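You operate a simulated robot arm through the tools that you are given. There is no shell and no other tool. Be economical: measure what you need, move in short steps, check, and stop when the job is done.

The job below is to be done with a simulated robot arm. You get a single attempt, and the scene is never put back.

Task
Brush a coat on the sample tube and cure it on the plate.
Fine: purple brush back, white lid on the cup; red switch on, off when the coat is dry; hands off the tube.

Only the result counts: the job must be done as asked and must still hold three seconds after the hand-in. Knocking over, shifting, dropping, spilling or breaking anything else fails it. Lids that push on must go on centred and level and be pressed home; caps that screw on are set level and turned clockwise until they are tight.

Robot
A 6-joint arm with a two-finger parallel gripper, fixed in place. Base frame: the origin is at the foot of the arm, x ahead of it, y to its left, z up; the work surface is at about z = 850. Units: mm, degrees, N and s.
With the tool pointing down near the work surface it reaches from about 240 to 640 mm from the base axis. Its first joint turns from -66.0 to 66.0 degrees. Payload 2.7 kg.
The TCP is the grasp point between the finger pads, 23 mm short of the fingertips. In the tool frame z runs along the fingers and y along their closing line. Largest opening 94 mm; finger width 38, thickness 10; the body of the gripper, 54 by 96 mm, starts 39 mm behind the TCP.
Orientation is that of the tool frame in the base frame, as [roll, pitch, yaw] about the fixed x, y, z axes, in that order (R = Rz(yaw) Ry(pitch) Rx(roll)). With the fingers straight down and closing along the base's y, the tool's x points along the base's -x, its y along +y and its z along -z.

Tools
- The arm moves only by the tool arm_command. Its arguments are lists of equal length, an entry for each row: "turn": the turn, a rotation vector about the tool's x, y, z in degrees, a list of three; "slide": the shift along the tool's x, y, z in mm, a list of three; "jaw": the closure, from 0 (fully open) to 1 (shut). In form: {"turn": [[rx, ry, rz], ...], "slide": [[x, y, z], ...], "jaw": [jaw, ...]}. A call has 1 to 20 rows; each row is the pose to reach, as a shift and turn from the pose commanded when the call began, along the tool's axes at that moment. Each row takes 0.2 s and may step no farther than 50 mm and 8.6 degrees from the row before; otherwise, or with a gripper value out of range, the whole call is refused. Where a pose cannot be reached the arm comes as near as it can. A force on the tool above 70 N (or 10 N above the force at the start of the call, whichever is more), or a blocked arm, ends the call early, and 0.2 s more pass. The fingers move at their own pace (about 45 mm/s each) and stop on an object; they squeeze with about 21 N. The grip force told is the motor's: it shows also when the fingers shut on nothing. Time passes only in rows, and 0.2 s behind the last, so rows that repeat a pose let the fingers close. It gives the time, the measured TCP pose, the force on the tool (base axes), the opening and the grip force at its end, in the units of the frame above (readings bear some noise), with the torque about the TCP (base axes, N m) and any sound that the robot's microphone picked up.
- Cameras (640 x 400 px; columns grow to the right, rows downward): "scene" is fixed at [61.2, -416.6, 1421.4]; the picture's right is [0.90, -0.44, 0.00], its down [-0.18, -0.36, -0.92] and it looks along [0.41, 0.82, -0.40] (base axes); focal length 301 px, centre (320, 200). "wrist" rides on the gripper at [86, 16, -74] in the tool frame; the picture's right is [-0.18, 0.98, 0.00], its down [-0.58, -0.11, -0.81] and it looks along [-0.79, -0.15, 0.59] (tool axes); focal length 243 px, centre (320, 200). There is no depth. A picture from a camera that has moved, and an enlarged one, comes with that camera's place and axes in the base frame and with its lens.
- camera(camera): a new picture of that camera. The clock stands still meanwhile.
- enlarge(camera, box): a new picture of the part [left, top, right, bottom] of that camera's present view, enlarged. The clock stands still meanwhile.
- finish_job(): hands the job in; it is judged then, once.

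Go step by step. Nothing tells you positions but the pictures and the camera data: compare them with the known pose of the tool, close in by small moves and look again before you grip or let go. The budget is 120 turns and 76 pictures, counting those below and the enlarged ones. Unless the task says otherwise, let go and move clear before handing in, and close with one line.

The tools are called after ">>>" as a command line: name --argument value ..., lists and objects as JSON in quotes. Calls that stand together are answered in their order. arm_command: Moves the arm, as the interface text tells. Its arguments: {"type":"object","properties":{"turn":{"type":"array"},"slide":{"type":"array"},"jaw":{"type":"array"}},"required":["turn","slide","jaw"]} The other tools are called the same way: camera (camera) takes a picture; enlarge (camera, box) takes an enlarged picture of a part of a camera's view; finish_job () hands the job in.

At the start:

```text
time_s: 0.0
eef_pos: [293.8, 15.3, 1347.8]
orientation: [180.0, 0.0, -180.0]
force: [0.2, 0.4, 0.5]
moment: [0.01, 0.03, -0.02]
opening: 93.7
finger_force: 0.0
```

scene: 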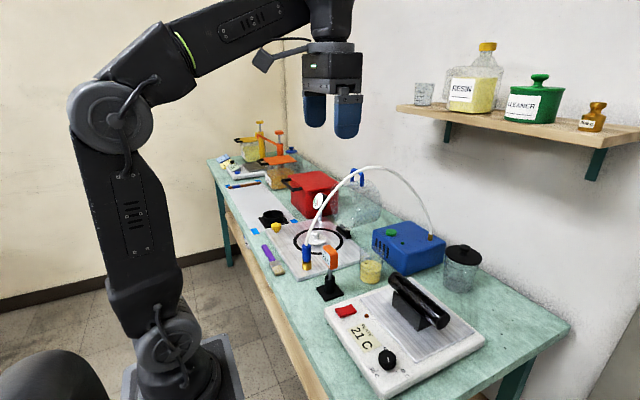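
wrist: 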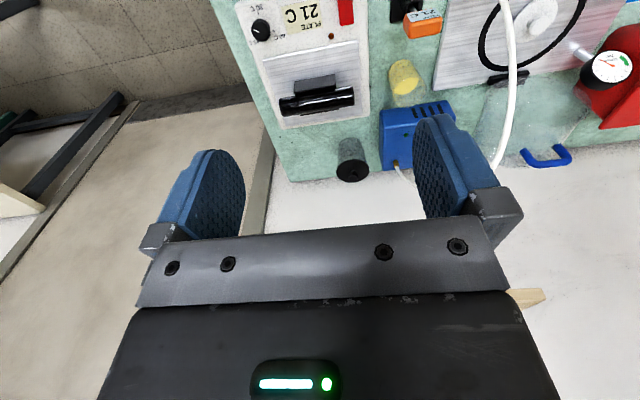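

I see a bench with a hot plate (red switch, knob, a black thing on it), a vacuum station, a cup, and a purple brush. I'll enlarge the scene to identify the tube, cup, lid and brush.

>>> enlarge --camera "scene" --box '[310, 230, 490, 400]'

>>> enlarge --camera "scene" --box '[230, 170, 400, 300]'

>>> enlarge --camera "scene" --box '[200, 110, 320, 200]'

```text
2.35 times, centred on (400, 315) of scene
camera zoom: at [61.2, -416.6, 1421.4], right [0.9, -0.44, 0.0], down [-0.18, -0.36, -0.92], along [0.41, 0.82, -0.4], focal length 709 px, centre (132, -71)
```

zoom: 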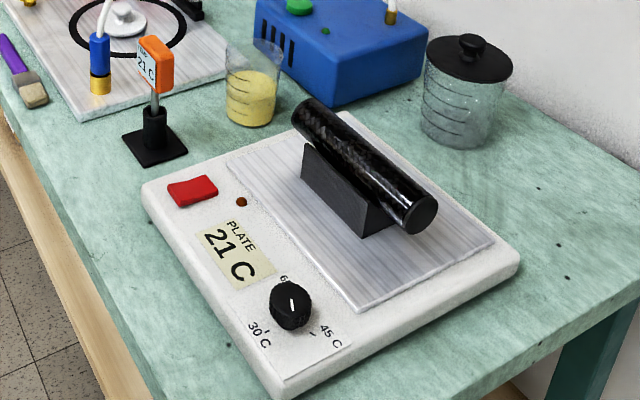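

```text
3.08 times, centred on (315, 235) of scene
camera zoom: at [61.2, -416.6, 1421.4], right [0.9, -0.44, 0.0], down [-0.18, -0.36, -0.92], along [0.41, 0.82, -0.4], focal length 927 px, centre (335, 92)
```

zoom: 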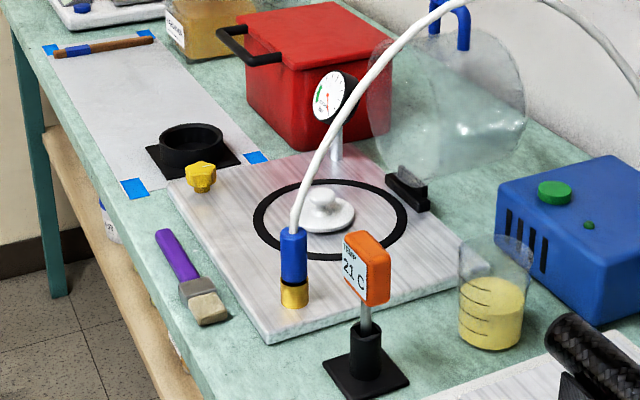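

```text
4.44 times, centred on (260, 155) of scene
camera zoom: at [61.2, -416.6, 1421.4], right [0.9, -0.44, 0.0], down [-0.18, -0.36, -0.92], along [0.41, 0.82, -0.4], focal length 1340 px, centre (587, 400)
```

zoom: 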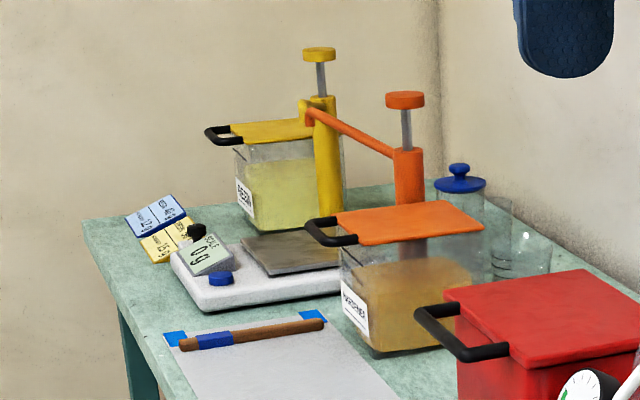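

The cup of yellow resin stands between the temperature stand and the blue pump, with the white lid on the vacuum plate and the tube in a cradle on the hot plate. I'll read the cards and the plate labels.

>>> enlarge --camera "scene" --box '[220, 148, 252, 168]'

>>> enlarge --camera "scene" --box '[355, 310, 425, 396]'

>>> enlarge --camera "wrist" --box '[240, 0, 480, 150]'

```text
16.00 times, centred on (236, 158) of scene
camera zoom: at [61.2, -416.6, 1421.4], right [0.9, -0.44, 0.0], down [-0.18, -0.36, -0.92], along [0.41, 0.82, -0.4], focal length 4822 px, centre (1664, 872)
```

zoom: 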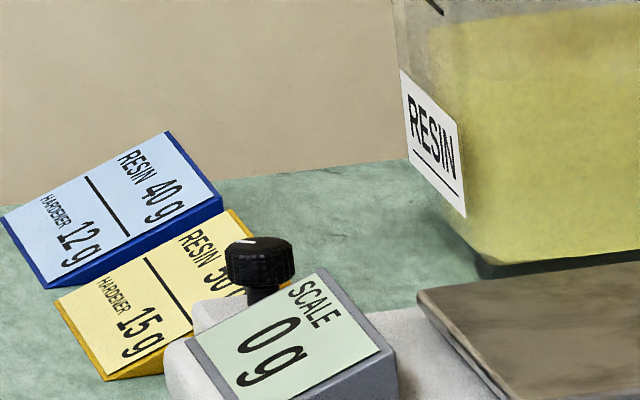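

```text
4.65 times, centred on (390, 353) of scene
camera zoom: at [61.2, -416.6, 1421.4], right [0.9, -0.44, 0.0], down [-0.18, -0.36, -0.92], along [0.41, 0.82, -0.4], focal length 1402 px, centre (-6, -512)
```

zoom: 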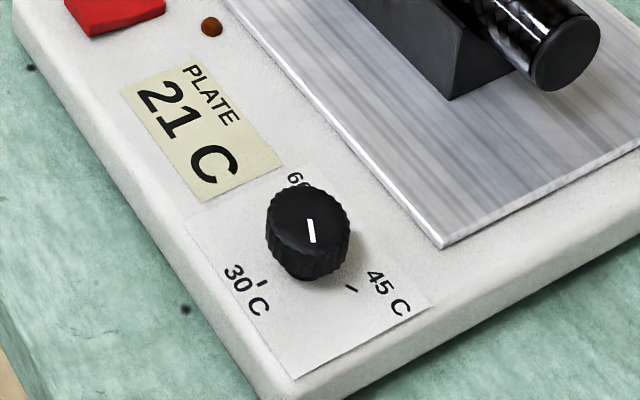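

```text
2.67 times, centred on (360, 75) of wrist
camera zoom: at [207.0, 32.6, 1422.0], right [0.18, 0.98, 0.0], down [0.58, -0.11, 0.81], along [0.79, -0.15, -0.59], focal length 647 px, centre (213, 533)
```

zoom: 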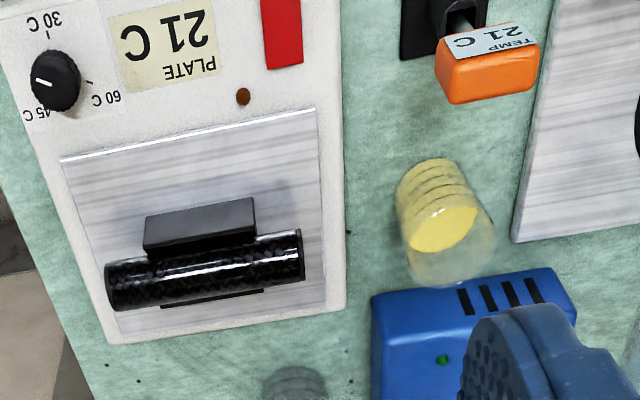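

The brush lies along y at about x=285, y 300–473, with the bristles toward −y. I'll swing over it with the tool x along the bristle direction and look.

>>> arm_command --turn '[[0, 0, -7.5], [0, 0, -15], [0, 0, -22.5], [0, 0, -30], [0, 0, -37.5], [0, 0, -45], [0, 0, -52.5], [0, 0, -60], [0, 0, -67.5], [0, 0, -75], [0, 0, -82.5], [0, 0, -90], [0, 0, -90]]' --slide '[[1, 31, 18], [2, 62, 36], [3, 93, 54], [4, 124, 72], [5, 155, 90], [6, 186, 108], [7, 217, 126], [7, 248, 144], [8, 279, 162], [8, 310, 180], [9, 341, 198], [9, 375, 218], [9, 375, 218]]' --jaw '[0, 0, 0, 0, 0, 0, 0, 0, 0, 0, 0, 0, 0]'

>>> camera --camera "wrist"

>>> camera --camera "scene"

```text
time_s: 2.8
eef_pos: [283.0, 390.7, 1130.2]
orientation: [-179.9, 0.0, -89.9]
force: [0.5, -0.5, 0.5]
moment: [-0.02, -0.01, 0.01]
opening: 94.0
finger_force: 0.1
```

```text
67 pictures are left
camera wrist: at [267.8, 305.2, 1204.1], right [-0.98, 0.18, 0.0], down [0.11, 0.58, 0.81], along [0.15, 0.79, -0.59], focal length 243 px, centre (320, 200)
```

wrist: 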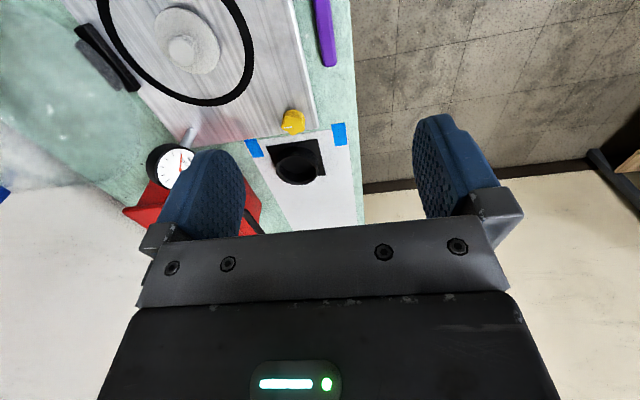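

```text
66 pictures are left
```

scene: 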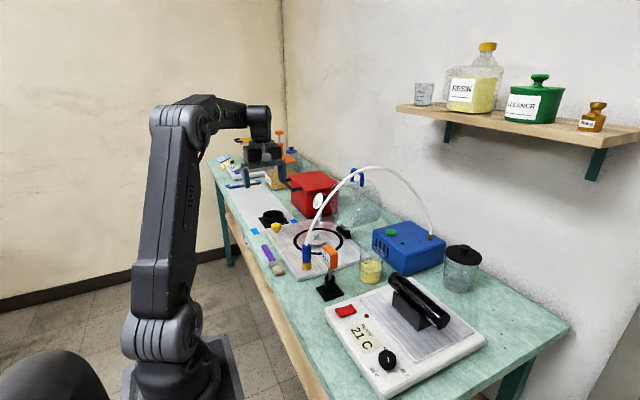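

The handle end checks out at about (285, 466). I'll shift back to get the whole brush in view.

>>> arm_command --turn '[[0, 0, 0], [0, 0, 0], [0, 0, 0], [0, 0, 0]]' --slide '[[35, 0, 0], [70, 0, 0], [105, 0, 0], [105, 0, 0]]' --jaw '[0.3, 0.3, 0.3, 0.3]'

>>> camera --camera "wrist"

>>> enlarge --camera "scene" --box '[250, 235, 330, 285]'

```text
time_s: 3.8
eef_pos: [284.2, 284.4, 1131.6]
orientation: [-180.0, 0.0, -90.0]
force: [0.2, 0.3, -0.1]
moment: [-0.01, 0.02, 0.03]
opening: 65.6
finger_force: 0.0
```

```text
65 pictures are left
camera wrist: at [268.6, 199.5, 1205.2], right [-0.98, 0.18, 0.0], down [0.11, 0.58, 0.81], along [0.15, 0.79, -0.59], focal length 243 px, centre (320, 200)
```

wrist: 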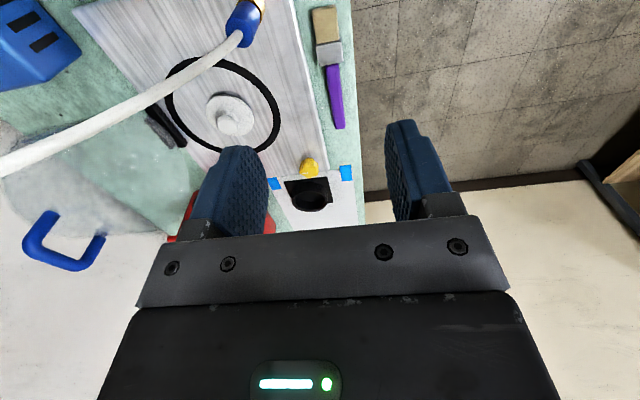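

```text
8.00 times, centred on (290, 260) of scene
camera zoom: at [61.2, -416.6, 1421.4], right [0.9, -0.44, 0.0], down [-0.18, -0.36, -0.92], along [0.41, 0.82, -0.4], focal length 2411 px, centre (560, -280)
```

zoom: 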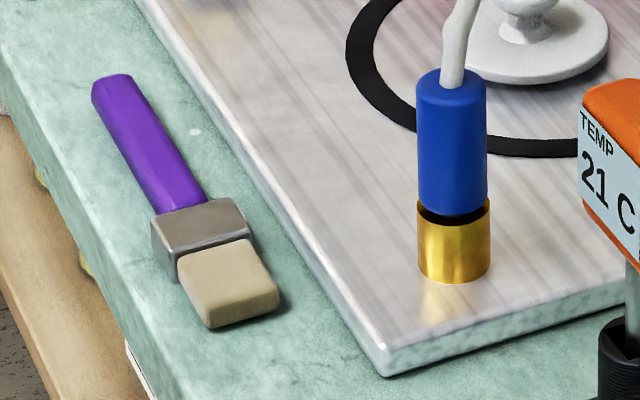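

The brush runs from bristle tip (282, 294) to handle end (285, 463), and the handle starts at about y=358. I'll go above the handle at y=435 and check before lowering.

>>> arm_command --turn '[[0, 0, 0], [0, 0, 0], [0, 0, 0], [0, 0, 0], [0, 0, 0], [0, 0, 0]]' --slide '[[-35, 0, 25], [-70, 0, 60], [-105, 0, 95], [-135, 0, 125], [-150, 0, 160], [-150, 0, 196]]' --jaw '[0.64, 0.64, 0.64, 0.64, 0.64, 0.64]'

>>> enlarge --camera "scene" --box '[230, 190, 330, 290]'

>>> camera --camera "wrist"

```text
time_s: 5.2
eef_pos: [283.1, 436.9, 933.5]
orientation: [180.0, -0.1, -90.0]
force: [-0.3, 0.1, -0.3]
moment: [0.0, -0.02, 0.02]
opening: 33.9
finger_force: 0.1
```

```text
4.00 times, centred on (280, 240) of scene
camera zoom: at [61.2, -416.6, 1421.4], right [0.9, -0.44, 0.0], down [-0.18, -0.36, -0.92], along [0.41, 0.82, -0.4], focal length 1206 px, centre (480, 40)
```

zoom: 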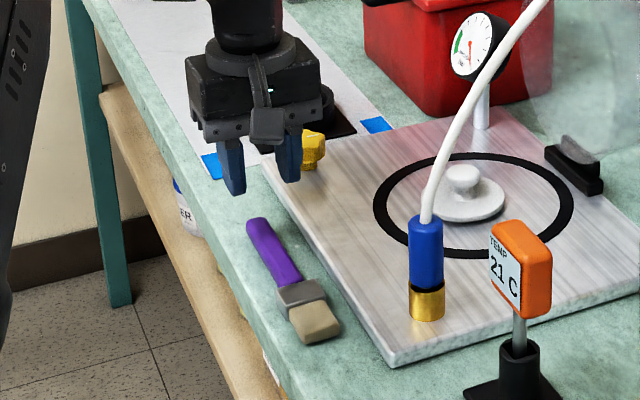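

```text
62 pictures are left
camera wrist: at [268.2, 350.7, 1007.2], right [-0.98, 0.18, 0.0], down [0.11, 0.58, 0.81], along [0.15, 0.79, -0.59], focal length 243 px, centre (320, 200)
```

wrist: 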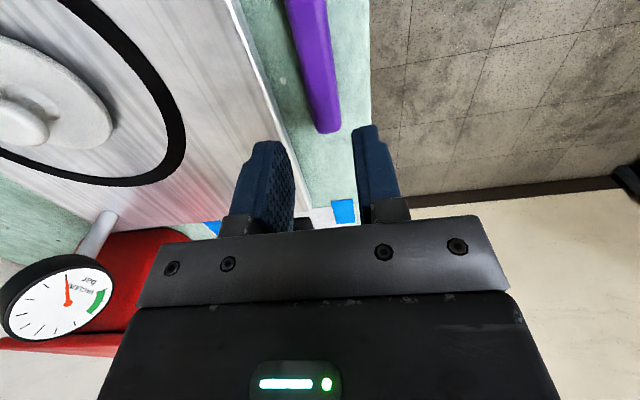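

The plate edge is close to the +x finger, so I'll enlarge to gauge the clearance.

>>> enlarge --camera "wrist" --box '[220, 0, 420, 240]'

```text
1.67 times, centred on (320, 120) of wrist
camera zoom: at [268.2, 350.7, 1007.2], right [-0.98, 0.18, 0.0], down [0.11, 0.58, 0.81], along [0.15, 0.79, -0.59], focal length 404 px, centre (320, 333)
```

zoom: 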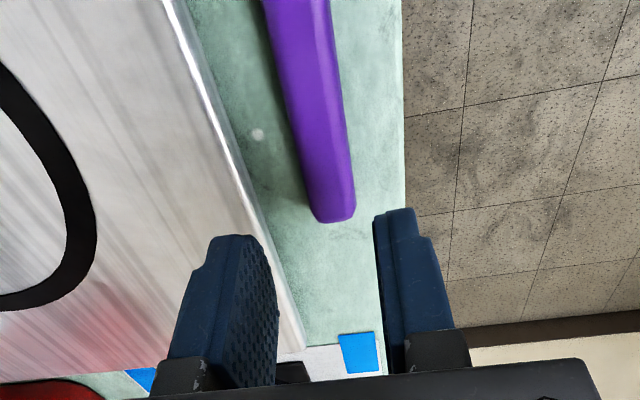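

Handle centre is at x≈282.5 and the plate edge at about 313. I'll narrow to 28 mm, lower to z≈875, then close.

>>> arm_command --turn '[[0, 0, 0], [0, 0, 0], [0, 0, 0], [0, 0, 0]]' --slide '[[0, 1, 5], [0, 1, 25], [0, 1, 42], [0, 1, 58]]' --jaw '[0.7, 0.7, 0.7, 0.7]'

>>> enlarge --camera "scene" --box '[240, 200, 310, 280]'

>>> enlarge --camera "wrist" --box '[220, 0, 420, 240]'

```text
time_s: 6.2
eef_pos: [283.1, 434.6, 876.3]
orientation: [-180.0, -0.1, -90.1]
force: [-0.2, -0.1, -0.3]
moment: [-0.01, -0.01, 0.0]
opening: 28.2
finger_force: 0.1
```

```text
5.00 times, centred on (275, 240) of scene
camera zoom: at [61.2, -416.6, 1421.4], right [0.9, -0.44, 0.0], down [-0.18, -0.36, -0.92], along [0.41, 0.82, -0.4], focal length 1507 px, centre (545, 0)
```

zoom: 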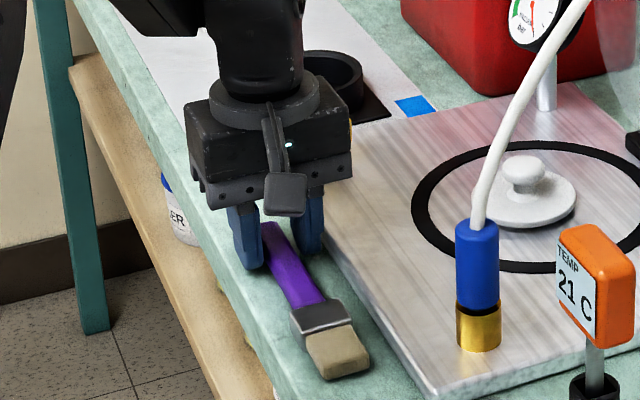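

```text
1.67 times, centred on (320, 120) of wrist
camera zoom: at [267.3, 349.7, 949.7], right [-0.98, 0.18, 0.0], down [0.11, 0.58, 0.81], along [0.15, 0.79, -0.59], focal length 404 px, centre (320, 333)
```

zoom: 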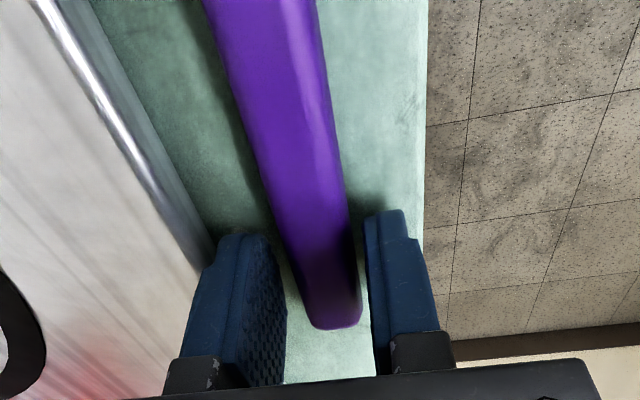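

The handle is between the fingers, so I'll close.

>>> arm_command --turn '[[0, 0, 0], [0, 0, 0], [0, 0, 0], [0, 0, 0]]' --slide '[[0, 1, 1], [0, 1, 1], [0, 1, 1], [0, 1, 1]]' --jaw '[0.85, 1, 1, 1]'

```text
time_s: 7.2
eef_pos: [281.3, 435.7, 876.2]
orientation: [-180.0, 0.2, -89.9]
force: [1.5, -0.8, 6.3]
moment: [-0.14, -0.04, 0.04]
opening: 19.0
finger_force: 20.7
```

Gripped at 19 mm. I'll lift straight up and check.

>>> arm_command --turn '[[0, 0, 0], [0, 0, 0], [0, 0, 0], [0, 0, 0], [0, 0, 0], [0, 0, 0], [0, 0, 0]]' --slide '[[0, 0, -10], [0, 0, -40], [0, 0, -85], [0, 0, -130], [0, 0, -175], [0, 0, -205], [0, 0, -205]]' --jaw '[1, 1, 1, 1, 1, 1, 1]'

>>> enlarge --camera "scene" --box '[220, 130, 340, 230]'

```text
time_s: 8.8
eef_pos: [281.8, 435.6, 1079.4]
orientation: [180.0, 0.0, -90.0]
force: [0.1, 0.1, 0.0]
moment: [-0.01, -0.02, 0.0]
opening: 0.0
finger_force: 20.6
```

```text
4.00 times, centred on (280, 180) of scene
camera zoom: at [61.2, -416.6, 1421.4], right [0.9, -0.44, 0.0], down [-0.18, -0.36, -0.92], along [0.41, 0.82, -0.4], focal length 1206 px, centre (480, 280)
```

zoom: 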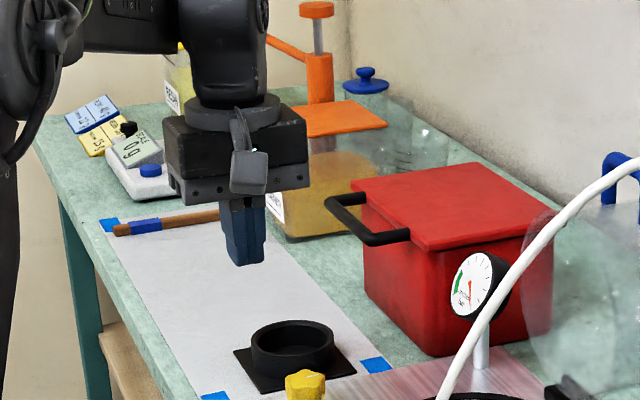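

The fingers slipped off; the grip was too shallow. I'll see where the brush lies now.

>>> enlarge --camera "scene" --box '[240, 220, 330, 290]'

>>> enlarge --camera "wrist" --box '[220, 0, 420, 240]'

```text
5.71 times, centred on (285, 255) of scene
camera zoom: at [61.2, -416.6, 1421.4], right [0.9, -0.44, 0.0], down [-0.18, -0.36, -0.92], along [0.41, 0.82, -0.4], focal length 1722 px, centre (520, -114)
```

zoom: 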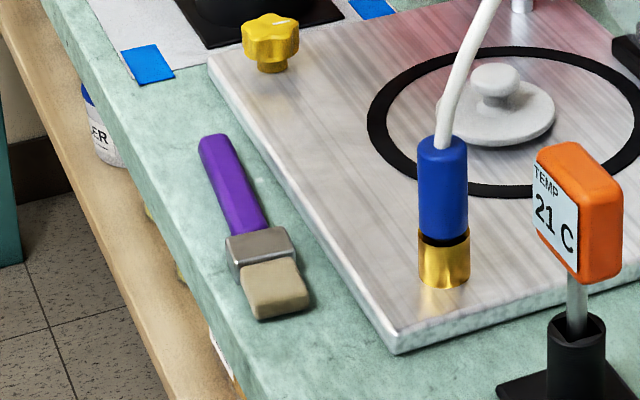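

```text
1.67 times, centred on (320, 120) of wrist
camera zoom: at [265.9, 350.0, 1154.0], right [-0.98, 0.18, 0.0], down [0.11, 0.58, 0.81], along [0.15, 0.79, -0.59], focal length 404 px, centre (320, 333)
```

zoom: 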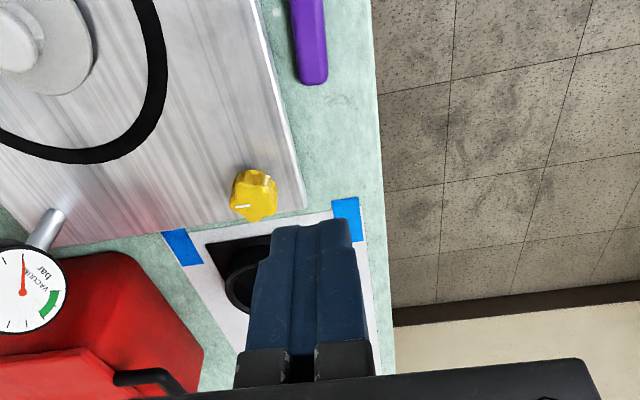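

It barely moved (rotated about 4°). I'll back off to view the whole brush again.

>>> arm_command --turn '[[0, 0, 0], [0, 0, 0], [0, 0, 0], [0, 0, 0], [0, 0, 0]]' --slide '[[30, 0, 0], [60, 0, 0], [95, 0, 0], [120, 0, 0], [120, 0, 0]]' --jaw '[0.7, 0.7, 0.7, 0.7, 0.7]'

>>> enlarge --camera "wrist" --box '[220, 0, 420, 200]'

```text
time_s: 10.0
eef_pos: [281.2, 315.7, 1080.0]
orientation: [-179.9, 0.0, -90.1]
force: [0.1, -0.3, -0.6]
moment: [0.0, -0.02, 0.03]
opening: 28.2
finger_force: 0.0
```

```text
2.00 times, centred on (320, 100) of wrist
camera zoom: at [266.3, 230.1, 1153.3], right [-0.98, 0.18, 0.0], down [0.11, 0.58, 0.81], along [0.15, 0.79, -0.59], focal length 485 px, centre (320, 400)
```

zoom: 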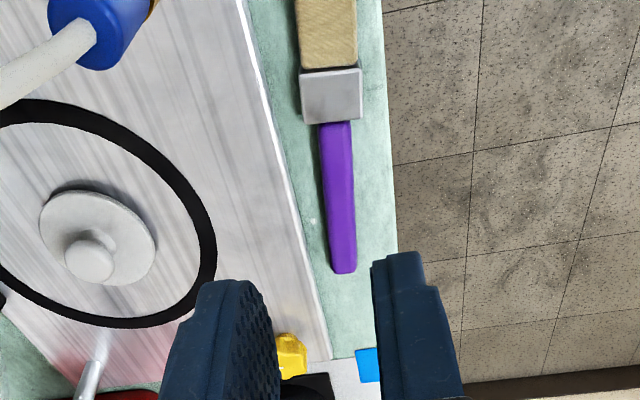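

The brush now tilts about 5°, with the handle centre at x≈287 at y=405. I'll align to it, come down in stages and feel for the table.

>>> arm_command --turn '[[0, 0, 2], [0, 0, 5], [0, 0, 5], [0, 0, 5], [0, 0, 5], [0, 0, 5], [0, 0, 5]]' --slide '[[-45, -2, 20], [-89.5, -4.5, 40], [-89.5, -4.5, 80], [-89.5, -4.5, 120], [-89.5, -4.5, 160], [-89.5, -4.5, 180], [-89.5, -4.5, 180]]' --jaw '[0.72, 0.72, 0.72, 0.72, 0.72, 0.72, 0.72]'

>>> enlarge --camera "wrist" --box '[220, 0, 420, 240]'

```text
time_s: 11.6
eef_pos: [286.7, 406.1, 898.8]
orientation: [180.0, -0.1, -95.0]
force: [-0.2, -0.7, 0.6]
moment: [-0.02, 0.01, 0.0]
opening: 26.4
finger_force: 0.0
```

```text
1.67 times, centred on (320, 120) of wrist
camera zoom: at [263.8, 321.9, 973.3], right [-0.96, 0.27, 0.0], down [0.16, 0.57, 0.81], along [0.22, 0.78, -0.59], focal length 404 px, centre (320, 333)
```

zoom: 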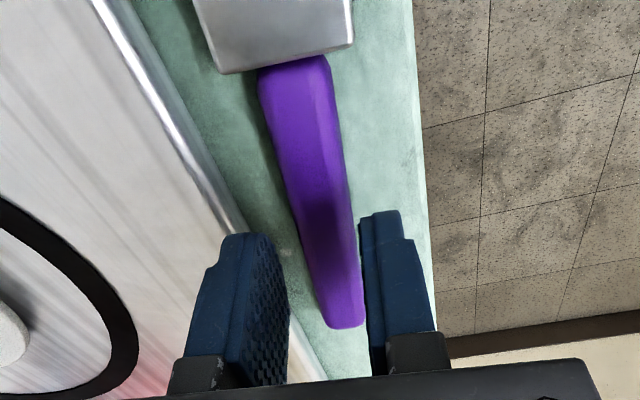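

Aligned; a 1.5 mm shift toward −x, then down to about z=875.

>>> arm_command --turn '[[0, 0, 0], [0, 0, 0], [0, 0, 0]]' --slide '[[0, 1.5, 6], [0, 1.5, 16], [0, 1.5, 24.5]]' --jaw '[0.72, 0.72, 0.72]'

>>> arm_command --turn '[[0, 0, 0], [0, 0, 0]]' --slide '[[0, 0, 1], [0, 0, 1.5]]' --jaw '[0.72, 0.72]'

>>> enlarge --camera "wrist" --box '[220, 0, 420, 240]'

>>> enlarge --camera "scene" --box '[255, 220, 305, 280]'

```text
time_s: 12.4
eef_pos: [285.4, 406.9, 875.9]
orientation: [180.0, 0.0, -95.0]
force: [-0.7, 0.3, 0.5]
moment: [0.0, 0.01, 0.01]
opening: 26.3
finger_force: 0.1
```

```text
time_s: 13.0
eef_pos: [286.8, 404.9, 874.8]
orientation: [-179.9, 0.0, -95.1]
force: [0.3, -0.2, -0.4]
moment: [0.03, -0.01, 0.02]
opening: 26.0
finger_force: 0.0
```

```text
1.67 times, centred on (320, 120) of wrist
camera zoom: at [261.9, 321.6, 948.0], right [-0.96, 0.27, 0.0], down [0.16, 0.57, 0.81], along [0.22, 0.78, -0.59], focal length 404 px, centre (320, 333)
```

zoom: 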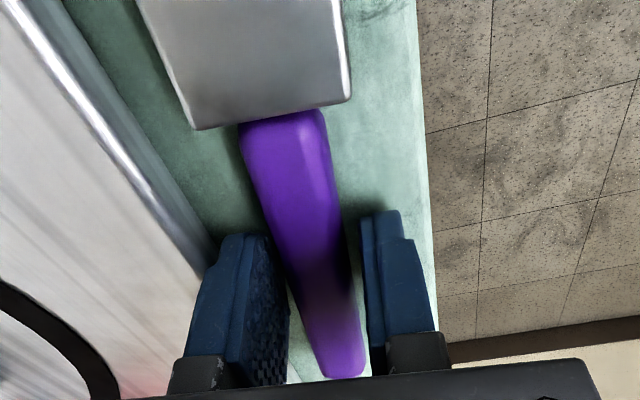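

```text
6.67 times, centred on (280, 250) of scene
camera zoom: at [61.2, -416.6, 1421.4], right [0.9, -0.44, 0.0], down [-0.18, -0.36, -0.92], along [0.41, 0.82, -0.4], focal length 2009 px, centre (587, -133)
```

zoom: 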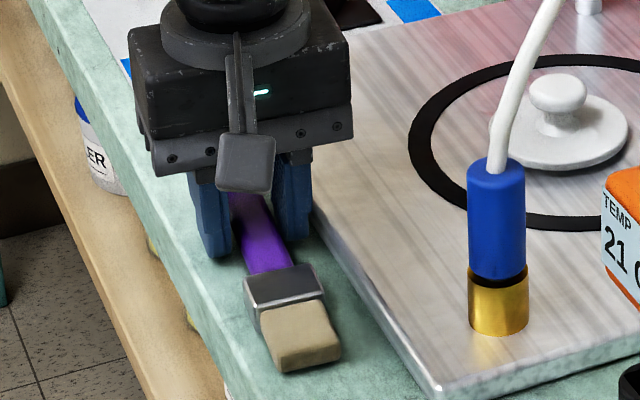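

No contact yet; creep lower.

>>> arm_command --turn '[[0, 0, 0], [0, 0, 0]]' --slide '[[0, 0.5, 1], [0, 0.5, 1.5]]' --jaw '[0.72, 0.72]'

>>> arm_command --turn '[[0, 0, 0], [0, 0, 0]]' --slide '[[0, 0, 0.5], [0, 0, 1]]' --jaw '[0.72, 0.72]'

```text
time_s: 13.6
eef_pos: [284.5, 404.9, 872.9]
orientation: [180.0, 0.0, -94.9]
force: [1.8, -0.7, 3.5]
moment: [-0.05, 0.0, -0.03]
opening: 26.1
finger_force: 0.1
```

```text
time_s: 14.2
eef_pos: [283.8, 405.5, 873.0]
orientation: [-179.8, 0.1, -94.9]
force: [-1.4, -5.1, 17.5]
moment: [-0.39, 0.35, 0.06]
opening: 26.3
finger_force: 0.2
```

Table contact at TCP z≈873. I'll back off 1 mm, close, and lift slowly.

>>> arm_command --turn '[[0, 0, 0], [0, 0, 0], [0, 0, 0], [0, 0, 0]]' --slide '[[0, 0, -1.2], [0, 0, -1.2], [0, 0, -1.2], [0, 0, -1.2]]' --jaw '[0.72, 1, 1, 1]'

>>> arm_command --turn '[[0, 0, 0], [0, 0, 0], [0, 0, 0], [0, 0, 0]]' --slide '[[0, 0, -1], [0, 0, -3], [0, 0, -6], [0, 0, -10]]' --jaw '[1, 1, 1, 1]'

>>> enlarge --camera "scene" --box '[255, 220, 305, 280]'

```text
time_s: 15.2
eef_pos: [284.7, 406.4, 872.1]
orientation: [-180.0, 0.0, -94.9]
force: [-4.8, 3.5, 10.6]
moment: [-0.02, 0.22, -0.05]
opening: 19.0
finger_force: 21.4
```

```text
time_s: 16.2
eef_pos: [284.6, 404.3, 883.3]
orientation: [-180.0, 0.0, -94.9]
force: [0.3, -0.6, -1.0]
moment: [0.01, -0.01, 0.0]
opening: 19.1
finger_force: 20.7
```

```text
6.67 times, centred on (280, 250) of scene
camera zoom: at [61.2, -416.6, 1421.4], right [0.9, -0.44, 0.0], down [-0.18, -0.36, -0.92], along [0.41, 0.82, -0.4], focal length 2009 px, centre (587, -133)
```

zoom: 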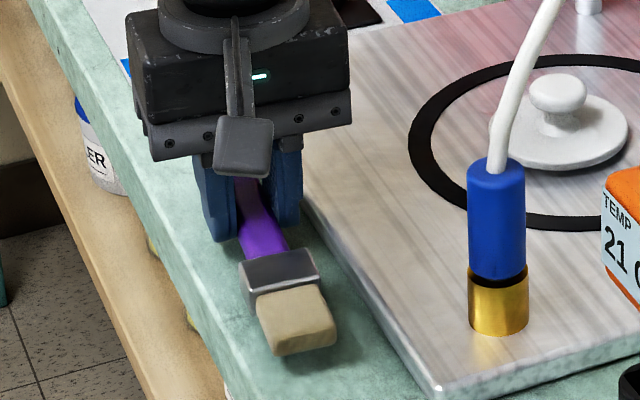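

The brush is held. I'll lift slowly.

>>> arm_command --turn '[[0, 0, 0], [0, 0, 0], [0, 0, 0], [0, 0, 0], [0, 0, 0], [0, 0, 0], [0, 0, 0], [0, 0, 0], [0, 0, 0], [0, 0, 0], [0, 0, 0], [0, 0, 0], [0, 0, 0], [0, 0, 0], [0, 0, 0], [0, 0, 0], [0, 0, 0], [0, 0, 0]]' --slide '[[0, 0, -3], [0, 0, -8], [0, 0, -15], [0, 0, -25], [0, 0, -37], [0, 0, -50], [0, 0, -63], [0, 0, -77], [0, 0, -91], [0, 0, -105], [0, 0, -119], [0, 0, -133], [0, 0, -147], [0, 0, -160], [0, 0, -171], [0, 0, -180], [0, 0, -186], [0, 0, -188]]' --jaw '[1, 1, 1, 1, 1, 1, 1, 1, 1, 1, 1, 1, 1, 1, 1, 1, 1, 1]'

>>> camera --camera "wrist"

>>> enlarge --camera "scene" --box '[230, 150, 330, 230]'

```text
time_s: 20.0
eef_pos: [283.8, 405.9, 1070.9]
orientation: [180.0, 0.0, -95.1]
force: [-0.1, -0.1, -1.3]
moment: [-0.02, -0.02, 0.03]
opening: 18.9
finger_force: 21.0
```

```text
50 pictures are left
camera wrist: at [261.4, 321.5, 1144.9], right [-0.96, 0.27, 0.0], down [0.16, 0.57, 0.81], along [0.22, 0.78, -0.59], focal length 243 px, centre (320, 200)
```

wrist: 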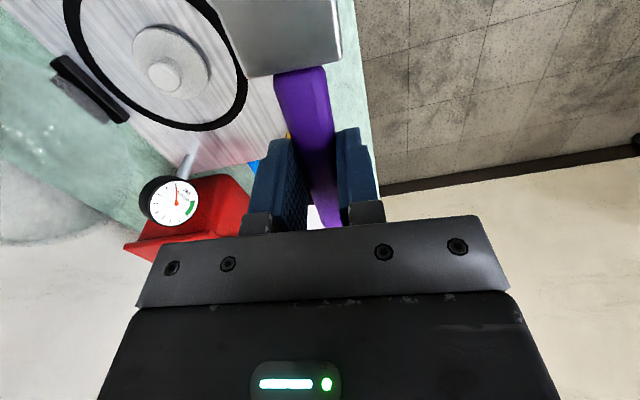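

```text
5.00 times, centred on (280, 190) of scene
camera zoom: at [61.2, -416.6, 1421.4], right [0.9, -0.44, 0.0], down [-0.18, -0.36, -0.92], along [0.41, 0.82, -0.4], focal length 1507 px, centre (520, 250)
```

zoom: 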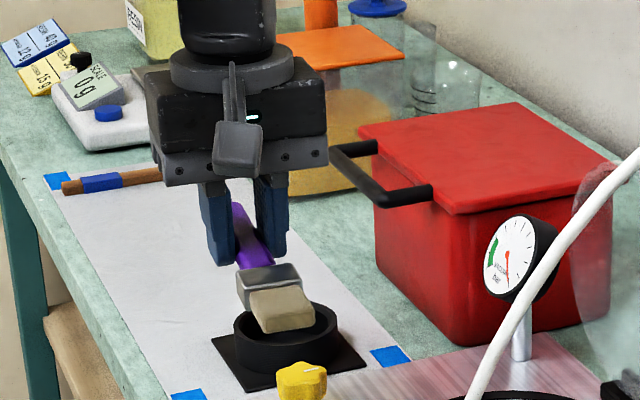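

The brush is firmly held. The temperature display blocks a straight approach to the cup, so I'll come in diagonally from the hot-plate side. First I swing past the hose and turn the bristles toward the base.

>>> arm_command --turn '[[0, 0, 2.5], [0, 0, 5], [0, 0, 7.5], [0, 0, 10], [0, 0, 12.5], [0, 0, 15], [0, 0, 17.5], [0, 0, 20], [0, 0, 22.5], [0, 0, 25], [0, 0, 27.5], [0, 0, 30], [0, 0, 32.5], [0, 0, 35], [0, 0, 37.5], [0, 0, 40], [0, 0, 40]]' --slide '[[15, -2, -4], [40, -5, -8], [67, -8, -11], [95, -11, -15], [122, -14, -19], [150, -18, -23], [177, -21, -26], [205, -24, -30], [223, -39, -36], [242, -55, -42], [261, -70, -49], [280, -85, -55], [298, -101, -61], [317, -116, -67], [336, -131, -74], [354, -147, -80], [354, -147, -80]]' --jaw '[1, 1, 1, 1, 1, 1, 1, 1, 1, 1, 1, 1, 1, 1, 1, 1, 1]'

```text
time_s: 23.6
eef_pos: [398.3, 39.0, 1151.1]
orientation: [180.0, -0.1, -135.0]
force: [0.5, 0.0, -0.8]
moment: [0.02, 0.0, -0.02]
opening: 18.9
finger_force: 20.8
```

In position; now tilt so the bristles point down.

>>> arm_command --turn '[[0, -7.5, 0], [0, -15, 0], [0, -22.5, 0], [0, -30, 0], [0, -37.5, 0], [0, -45, 0], [0, -52.5, 0], [0, -60, 0], [0, -67.5, 0], [0, -75, 0], [0, -75, 0]]' --slide '[[0, 0, 0], [0, 0, 0], [0, 0, 0], [0, 0, 0], [0, 0, 0], [0, 0, 0], [0, 0, 0], [0, 0, 0], [0, 0, 0], [0, 0, 0], [0, 0, 0]]' --jaw '[1, 1, 1, 1, 1, 1, 1, 1, 1, 1, 1]'

>>> camera --camera "scene"

>>> camera --camera "wrist"

```text
time_s: 26.0
eef_pos: [400.7, 39.9, 1150.5]
orientation: [-179.9, 75.1, -134.9]
force: [-0.5, -0.7, -0.3]
moment: [-0.01, 0.01, 0.0]
opening: 18.8
finger_force: 21.1
```

```text
48 pictures are left
```

scene: 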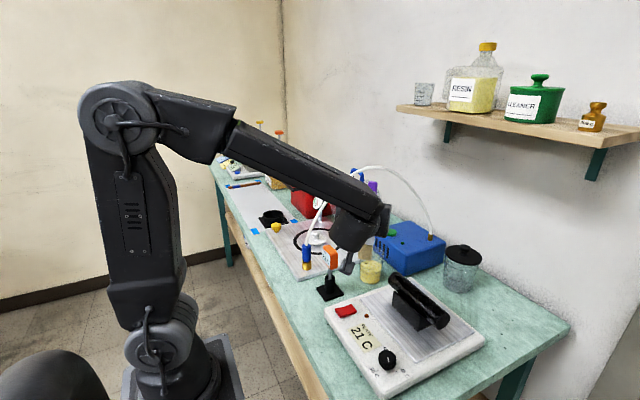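

```text
47 pictures are left
camera wrist: at [322.7, -14.7, 1085.7], right [-0.66, 0.73, 0.18], down [-0.37, -0.52, 0.77], along [0.65, 0.44, 0.61], focal length 243 px, centre (320, 200)
```

wrist: 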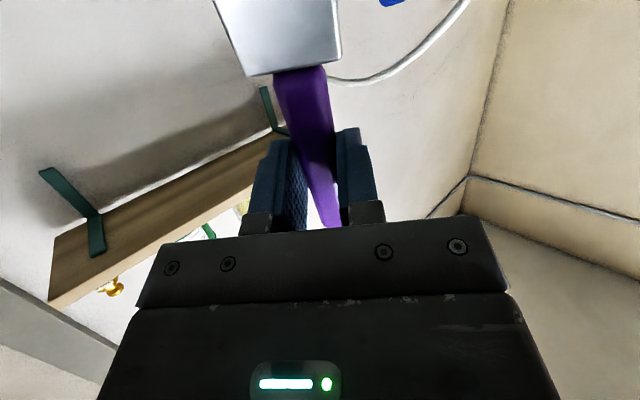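

The pose is reachable. Before dipping I need an accurate cup position, so I'll untilt and view the cup from over the hot plate with the cup clear of the fingers.

>>> arm_command --turn '[[0, 7.5, 0], [0, 15, 0], [0, 22.5, 0], [0, 30, 0], [0, 37.5, 0], [0, 45, 0], [0, 52.5, 0], [0, 60, 0], [0, 67.5, 0], [0, 75, 0], [0, 75, 0]]' --slide '[[0, 0, 0], [0, 0, 0], [0, 0, 0], [0, 0, 0], [0, 0, 0], [0, 0, 0], [0, 0, 0], [0, 0, 0], [0, 0, 0], [0, 0, 0], [0, 0, 0]]' --jaw '[1, 1, 1, 1, 1, 1, 1, 1, 1, 1, 1]'

>>> arm_command --turn '[[0, 0, 0], [0, 0, 0], [0, 0, 0], [0, 0, 0], [0, 0, 0], [0, 0, 0]]' --slide '[[-4, -18, 10], [-9, -37, 20], [-14, -56, 30], [-19, -75, 40], [-23, -93, 50], [-23, -93, 50]]' --jaw '[1, 1, 1, 1, 1, 1]'

>>> camera --camera "wrist"

```text
time_s: 28.4
eef_pos: [400.1, 40.2, 1149.9]
orientation: [180.0, -0.1, -135.0]
force: [-0.4, 0.8, -0.6]
moment: [0.04, -0.01, 0.0]
opening: 18.7
finger_force: 21.0
```

```text
time_s: 29.8
eef_pos: [482.5, -9.2, 1100.5]
orientation: [180.0, -0.1, -135.0]
force: [0.4, 0.3, -0.2]
moment: [0.03, 0.01, -0.01]
opening: 18.6
finger_force: 21.6
```

```text
46 pictures are left
camera wrist: at [410.7, -59.2, 1175.0], right [-0.57, 0.82, 0.0], down [0.49, 0.33, 0.81], along [0.67, 0.46, -0.59], focal length 243 px, centre (320, 200)
```

wrist: 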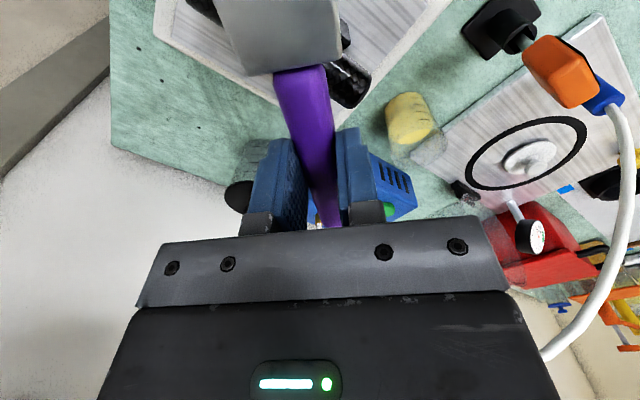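

>>> enlarge --camera "wrist" --box '[360, 60, 480, 180]'

>>> enlarge --camera "scene" --box '[340, 230, 400, 290]'

```text
3.33 times, centred on (420, 120) of wrist
camera zoom: at [410.7, -59.2, 1175.0], right [-0.57, 0.82, 0.0], down [0.49, 0.33, 0.81], along [0.67, 0.46, -0.59], focal length 809 px, centre (-13, 467)
```

zoom: 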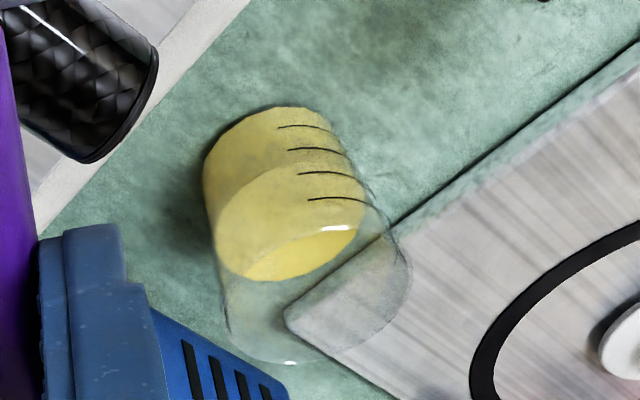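

```text
6.67 times, centred on (370, 260) of scene
camera zoom: at [61.2, -416.6, 1421.4], right [0.9, -0.44, 0.0], down [-0.18, -0.36, -0.92], along [0.41, 0.82, -0.4], focal length 2009 px, centre (-13, -200)
```

zoom: 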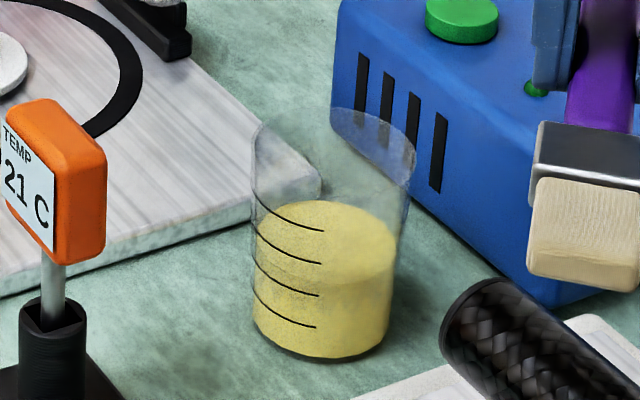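

Triangulation agrees: cup centre (513, 166), liquid surface z≈893, rim z≈943, and the bristle tip is 109 mm from the TCP along tool x. I'll back up, tilt 75°, then go above the cup.

>>> arm_command --turn '[[0, 0, 0], [0, -7.5, 0], [0, -15, 0], [0, -22.5, 0], [0, -30, 0], [0, -37.5, 0], [0, -45, 0], [0, -52.5, 0], [0, -60, 0], [0, -67.5, 0], [0, -75, 0], [0, -75, 0]]' --slide '[[-2, 14, -12], [-4, 28, -25], [-6, 43, -38], [-9, 57, -50], [-11, 72, -50], [-13, 86, -50], [-13, 86, -50], [-13, 86, -50], [-13, 86, -50], [-13, 86, -50], [-13, 86, -50], [-13, 86, -50]]' --jaw '[1, 1, 1, 1, 1, 1, 1, 1, 1, 1, 1, 1]'

```text
time_s: 32.4
eef_pos: [430.0, 61.0, 1150.3]
orientation: [-179.9, 75.0, -135.0]
force: [0.0, -0.1, -0.5]
moment: [0.0, 0.01, -0.02]
opening: 18.9
finger_force: 21.1
```

>>> arm_command --turn '[[0, 0, 0], [0, 0, 0], [0, 0, 0], [0, 0, 0], [0, 0, 0], [0, 0, 0], [0, 0, 0], [0, 0, 0]]' --slide '[[1, 2, 15], [3, 5, 40], [5, 8, 68], [7, 10, 95], [9, 13, 120], [11, 15, 140], [12.1, 15.6, 148.2], [12.1, 15.6, 148.2]]' --jaw '[1, 1, 1, 1, 1, 1, 1, 1]'

>>> enlarge --camera "scene" --box '[310, 180, 430, 290]'

```text
time_s: 34.2
eef_pos: [519.3, 170.9, 1102.7]
orientation: [-180.0, 74.9, -134.9]
force: [0.7, -0.5, 0.1]
moment: [0.0, 0.0, 0.02]
opening: 19.1
finger_force: 21.0
```

```text
3.64 times, centred on (370, 235) of scene
camera zoom: at [61.2, -416.6, 1421.4], right [0.9, -0.44, 0.0], down [-0.18, -0.36, -0.92], along [0.41, 0.82, -0.4], focal length 1096 px, centre (138, 73)
```

zoom: 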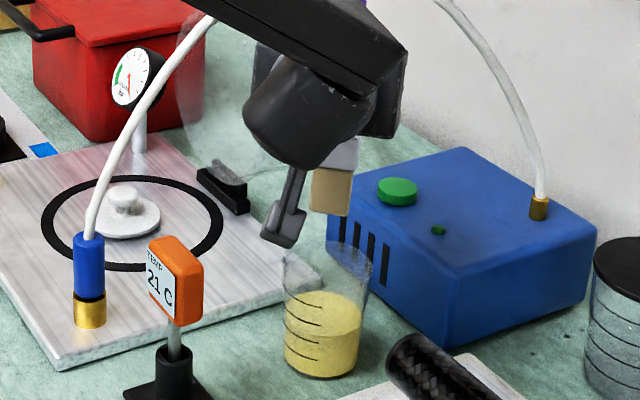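

The tip is centred over the cup. I'll descend straight into the resin.

>>> arm_command --turn '[[0, 0, 0], [0, 0, 0], [0, 0, 0], [0, 0, 0], [0, 0, 0], [0, 0, 0]]' --slide '[[14.5, 0, 3.9], [29, 0, 7.8], [43.5, 0, 11.7], [58, 0, 15.5], [72.4, 0, 19.4], [77.3, 0, 20.7]]' --jaw '[1, 1, 1, 1, 1, 1]'

>>> enlarge --camera "scene" --box '[310, 200, 430, 290]'

```text
time_s: 35.6
eef_pos: [518.8, 170.2, 1020.6]
orientation: [-180.0, 75.0, -135.1]
force: [-1.0, -0.2, 0.4]
moment: [0.0, 0.03, -0.02]
opening: 19.0
finger_force: 21.3
```

```text
4.44 times, centred on (370, 245) of scene
camera zoom: at [61.2, -416.6, 1421.4], right [0.9, -0.44, 0.0], down [-0.18, -0.36, -0.92], along [0.41, 0.82, -0.4], focal length 1340 px, centre (98, 0)
```

zoom: 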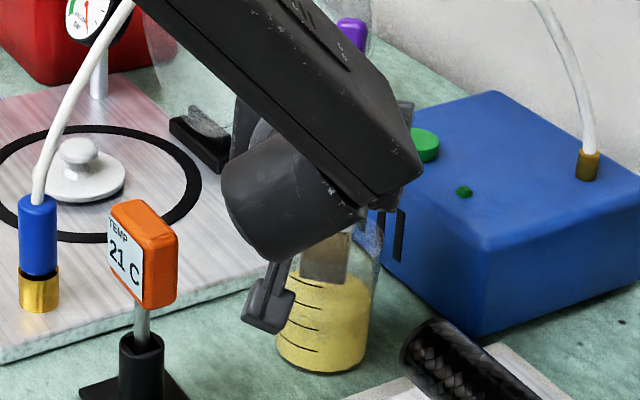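

The tip is inside the cup just above the liquid. I'll dip another 33 mm, dwell, then rise.

>>> arm_command --turn '[[0, 0, 0], [0, 0, 0], [0, 0, 0], [0, 0, 0], [0, 0, 0], [0, 0, 0], [0, 0, 0]]' --slide '[[9.7, 0, 2.6], [19.3, 0, 5.2], [27, 0, 7.2], [32, 0, 8.5], [32, 0, 8.5], [32, 0, 8.5], [32, 0, 8.5]]' --jaw '[1, 1, 1, 1, 1, 1, 1]'

>>> enlarge --camera "scene" --box '[330, 210, 420, 290]'

```text
time_s: 37.2
eef_pos: [519.5, 170.7, 987.5]
orientation: [180.0, 75.0, -135.0]
force: [-0.2, 0.8, -0.7]
moment: [-0.01, 0.0, -0.01]
opening: 18.9
finger_force: 21.0
```

```text
5.00 times, centred on (375, 250) of scene
camera zoom: at [61.2, -416.6, 1421.4], right [0.9, -0.44, 0.0], down [-0.18, -0.36, -0.92], along [0.41, 0.82, -0.4], focal length 1507 px, centre (45, -50)
```

zoom: 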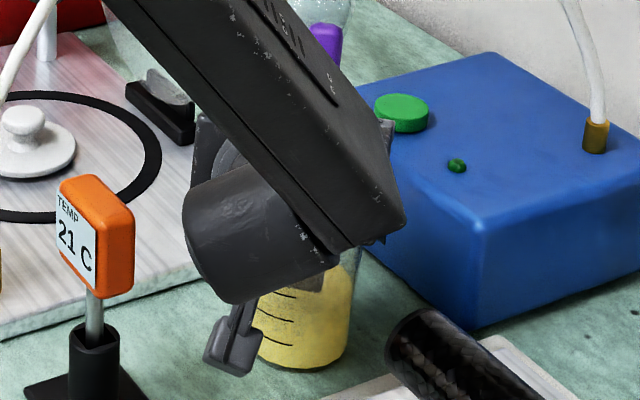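

Dipped well. Rising straight up.

>>> arm_command --turn '[[0, 0, 0], [0, 0, 0], [0, 0, 0], [0, 0, 0], [0, 0, 0], [0, 0, 0], [0, 0, 0], [0, 0, 0], [0, 0, 0], [0, 0, 0]]' --slide '[[-6, 0, -1.6], [-15, 0, -4], [-27, 0, -7.2], [-40, 0, -10.7], [-54, 0, -14.5], [-69, 0, -18.5], [-85, 0, -22.8], [-101, 0, -27.1], [-116, 0, -31.1], [-121, 0, -32.4]]' --jaw '[1, 1, 1, 1, 1, 1, 1, 1, 1, 1]'

>>> enlarge --camera "scene" --box '[340, 200, 480, 340]'

```text
time_s: 39.4
eef_pos: [518.7, 171.8, 1114.5]
orientation: [-179.9, 75.0, -134.9]
force: [-0.2, 0.1, -0.2]
moment: [0.02, -0.03, -0.02]
opening: 19.0
finger_force: 21.3
```

```text
2.86 times, centred on (410, 270) of scene
camera zoom: at [61.2, -416.6, 1421.4], right [0.9, -0.44, 0.0], down [-0.18, -0.36, -0.92], along [0.41, 0.82, -0.4], focal length 861 px, centre (63, 0)
```

zoom: 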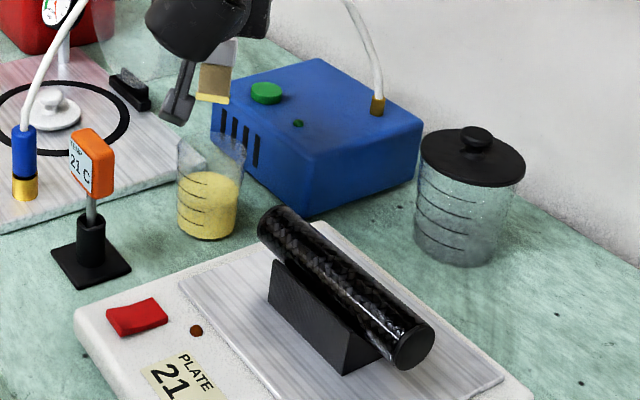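

The bristles are loaded (yellow). I estimate the tube axis at x≈498, z≈943, y from −109 to 48, so I'll move above its far end and check.

>>> arm_command --turn '[[0, 0, 0], [0, 0, 0], [0, 0, 0], [0, 0, 0], [0, 0, 0], [0, 0, 0], [0, 0, 0], [0, 0, 0]]' --slide '[[3, -7, -8], [8, -18, -20], [14, -31, -34], [21, -45, -49], [28, -60, -66], [34, -73, -80], [38.6, -82, -90], [38.6, -82, -90]]' --jaw '[1, 1, 1, 1, 1, 1, 1, 1]'

>>> enlarge --camera "scene" --box '[350, 220, 470, 340]'

```text
time_s: 41.2
eef_pos: [507.3, 44.3, 1099.2]
orientation: [179.9, 75.0, -135.0]
force: [-0.5, -0.6, 0.5]
moment: [0.0, 0.0, -0.01]
opening: 18.9
finger_force: 20.6
```

```text
3.33 times, centred on (410, 280) of scene
camera zoom: at [61.2, -416.6, 1421.4], right [0.9, -0.44, 0.0], down [-0.18, -0.36, -0.92], along [0.41, 0.82, -0.4], focal length 1005 px, centre (20, -67)
```

zoom: 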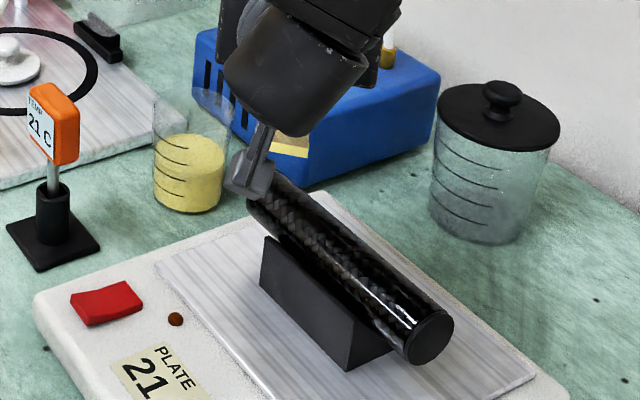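

The arm hides the bristles, so I'll turn the tool to point along +x for a natural, visible brushing pose.

>>> arm_command --turn '[[7.25, 0, 1.94], [14.5, 0, 3.88], [21.75, 0, 5.82], [29, 0, 7.77], [36.25, 0, 9.7], [43.5, 0, 11.65], [43.5, 0, 11.65]]' --slide '[[1, -2, 0], [2, -4, 0], [3, -6, 0], [4, -8, 0], [5, -10, 0], [14.4, -10.6, 0.2], [14.4, -10.6, 0.2]]' --jaw '[1, 1, 1, 1, 1, 1, 1]'

>>> enlarge --camera "scene" --box '[350, 200, 470, 340]'

```text
time_s: 42.8
eef_pos: [511.4, 17.8, 1087.3]
orientation: [179.4, 74.8, -178.0]
force: [-0.7, -0.5, 0.1]
moment: [0.0, 0.01, -0.03]
opening: 19.3
finger_force: 21.3
out of reach, approached as far as the arm can: row 6, 7
```

```text
2.86 times, centred on (410, 270) of scene
camera zoom: at [61.2, -416.6, 1421.4], right [0.9, -0.44, 0.0], down [-0.18, -0.36, -0.92], along [0.41, 0.82, -0.4], focal length 861 px, centre (63, 0)
```

zoom: 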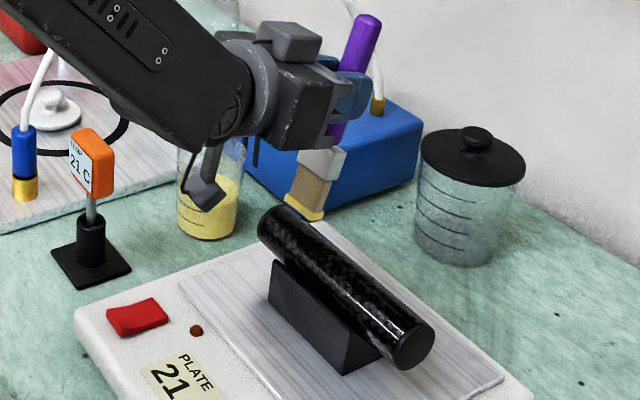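

That reached a joint limit (yaw −178). I'll turn back 20°.

>>> arm_command --turn '[[-6.5, 0, -1.74], [-13, 0, -3.5], [-19.3, 0, -5.18], [-19.3, 0, -5.18]]' --slide '[[0, 0, 0], [0, 0, 0], [0, 0, 0], [0, 0, 0]]' --jaw '[1, 1, 1, 1]'

>>> enlarge --camera "scene" --box '[360, 220, 450, 310]'

```text
time_s: 43.8
eef_pos: [511.8, 16.8, 1087.6]
orientation: [-180.0, 75.1, -160.1]
force: [0.0, 0.6, 0.1]
moment: [0.01, 0.01, 0.0]
opening: 18.8
finger_force: 20.5
```

```text
4.44 times, centred on (405, 265) of scene
camera zoom: at [61.2, -416.6, 1421.4], right [0.9, -0.44, 0.0], down [-0.18, -0.36, -0.92], along [0.41, 0.82, -0.4], focal length 1340 px, centre (-58, -89)
```

zoom: 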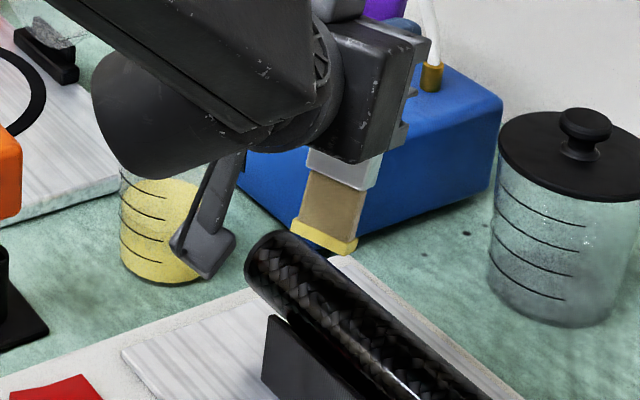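

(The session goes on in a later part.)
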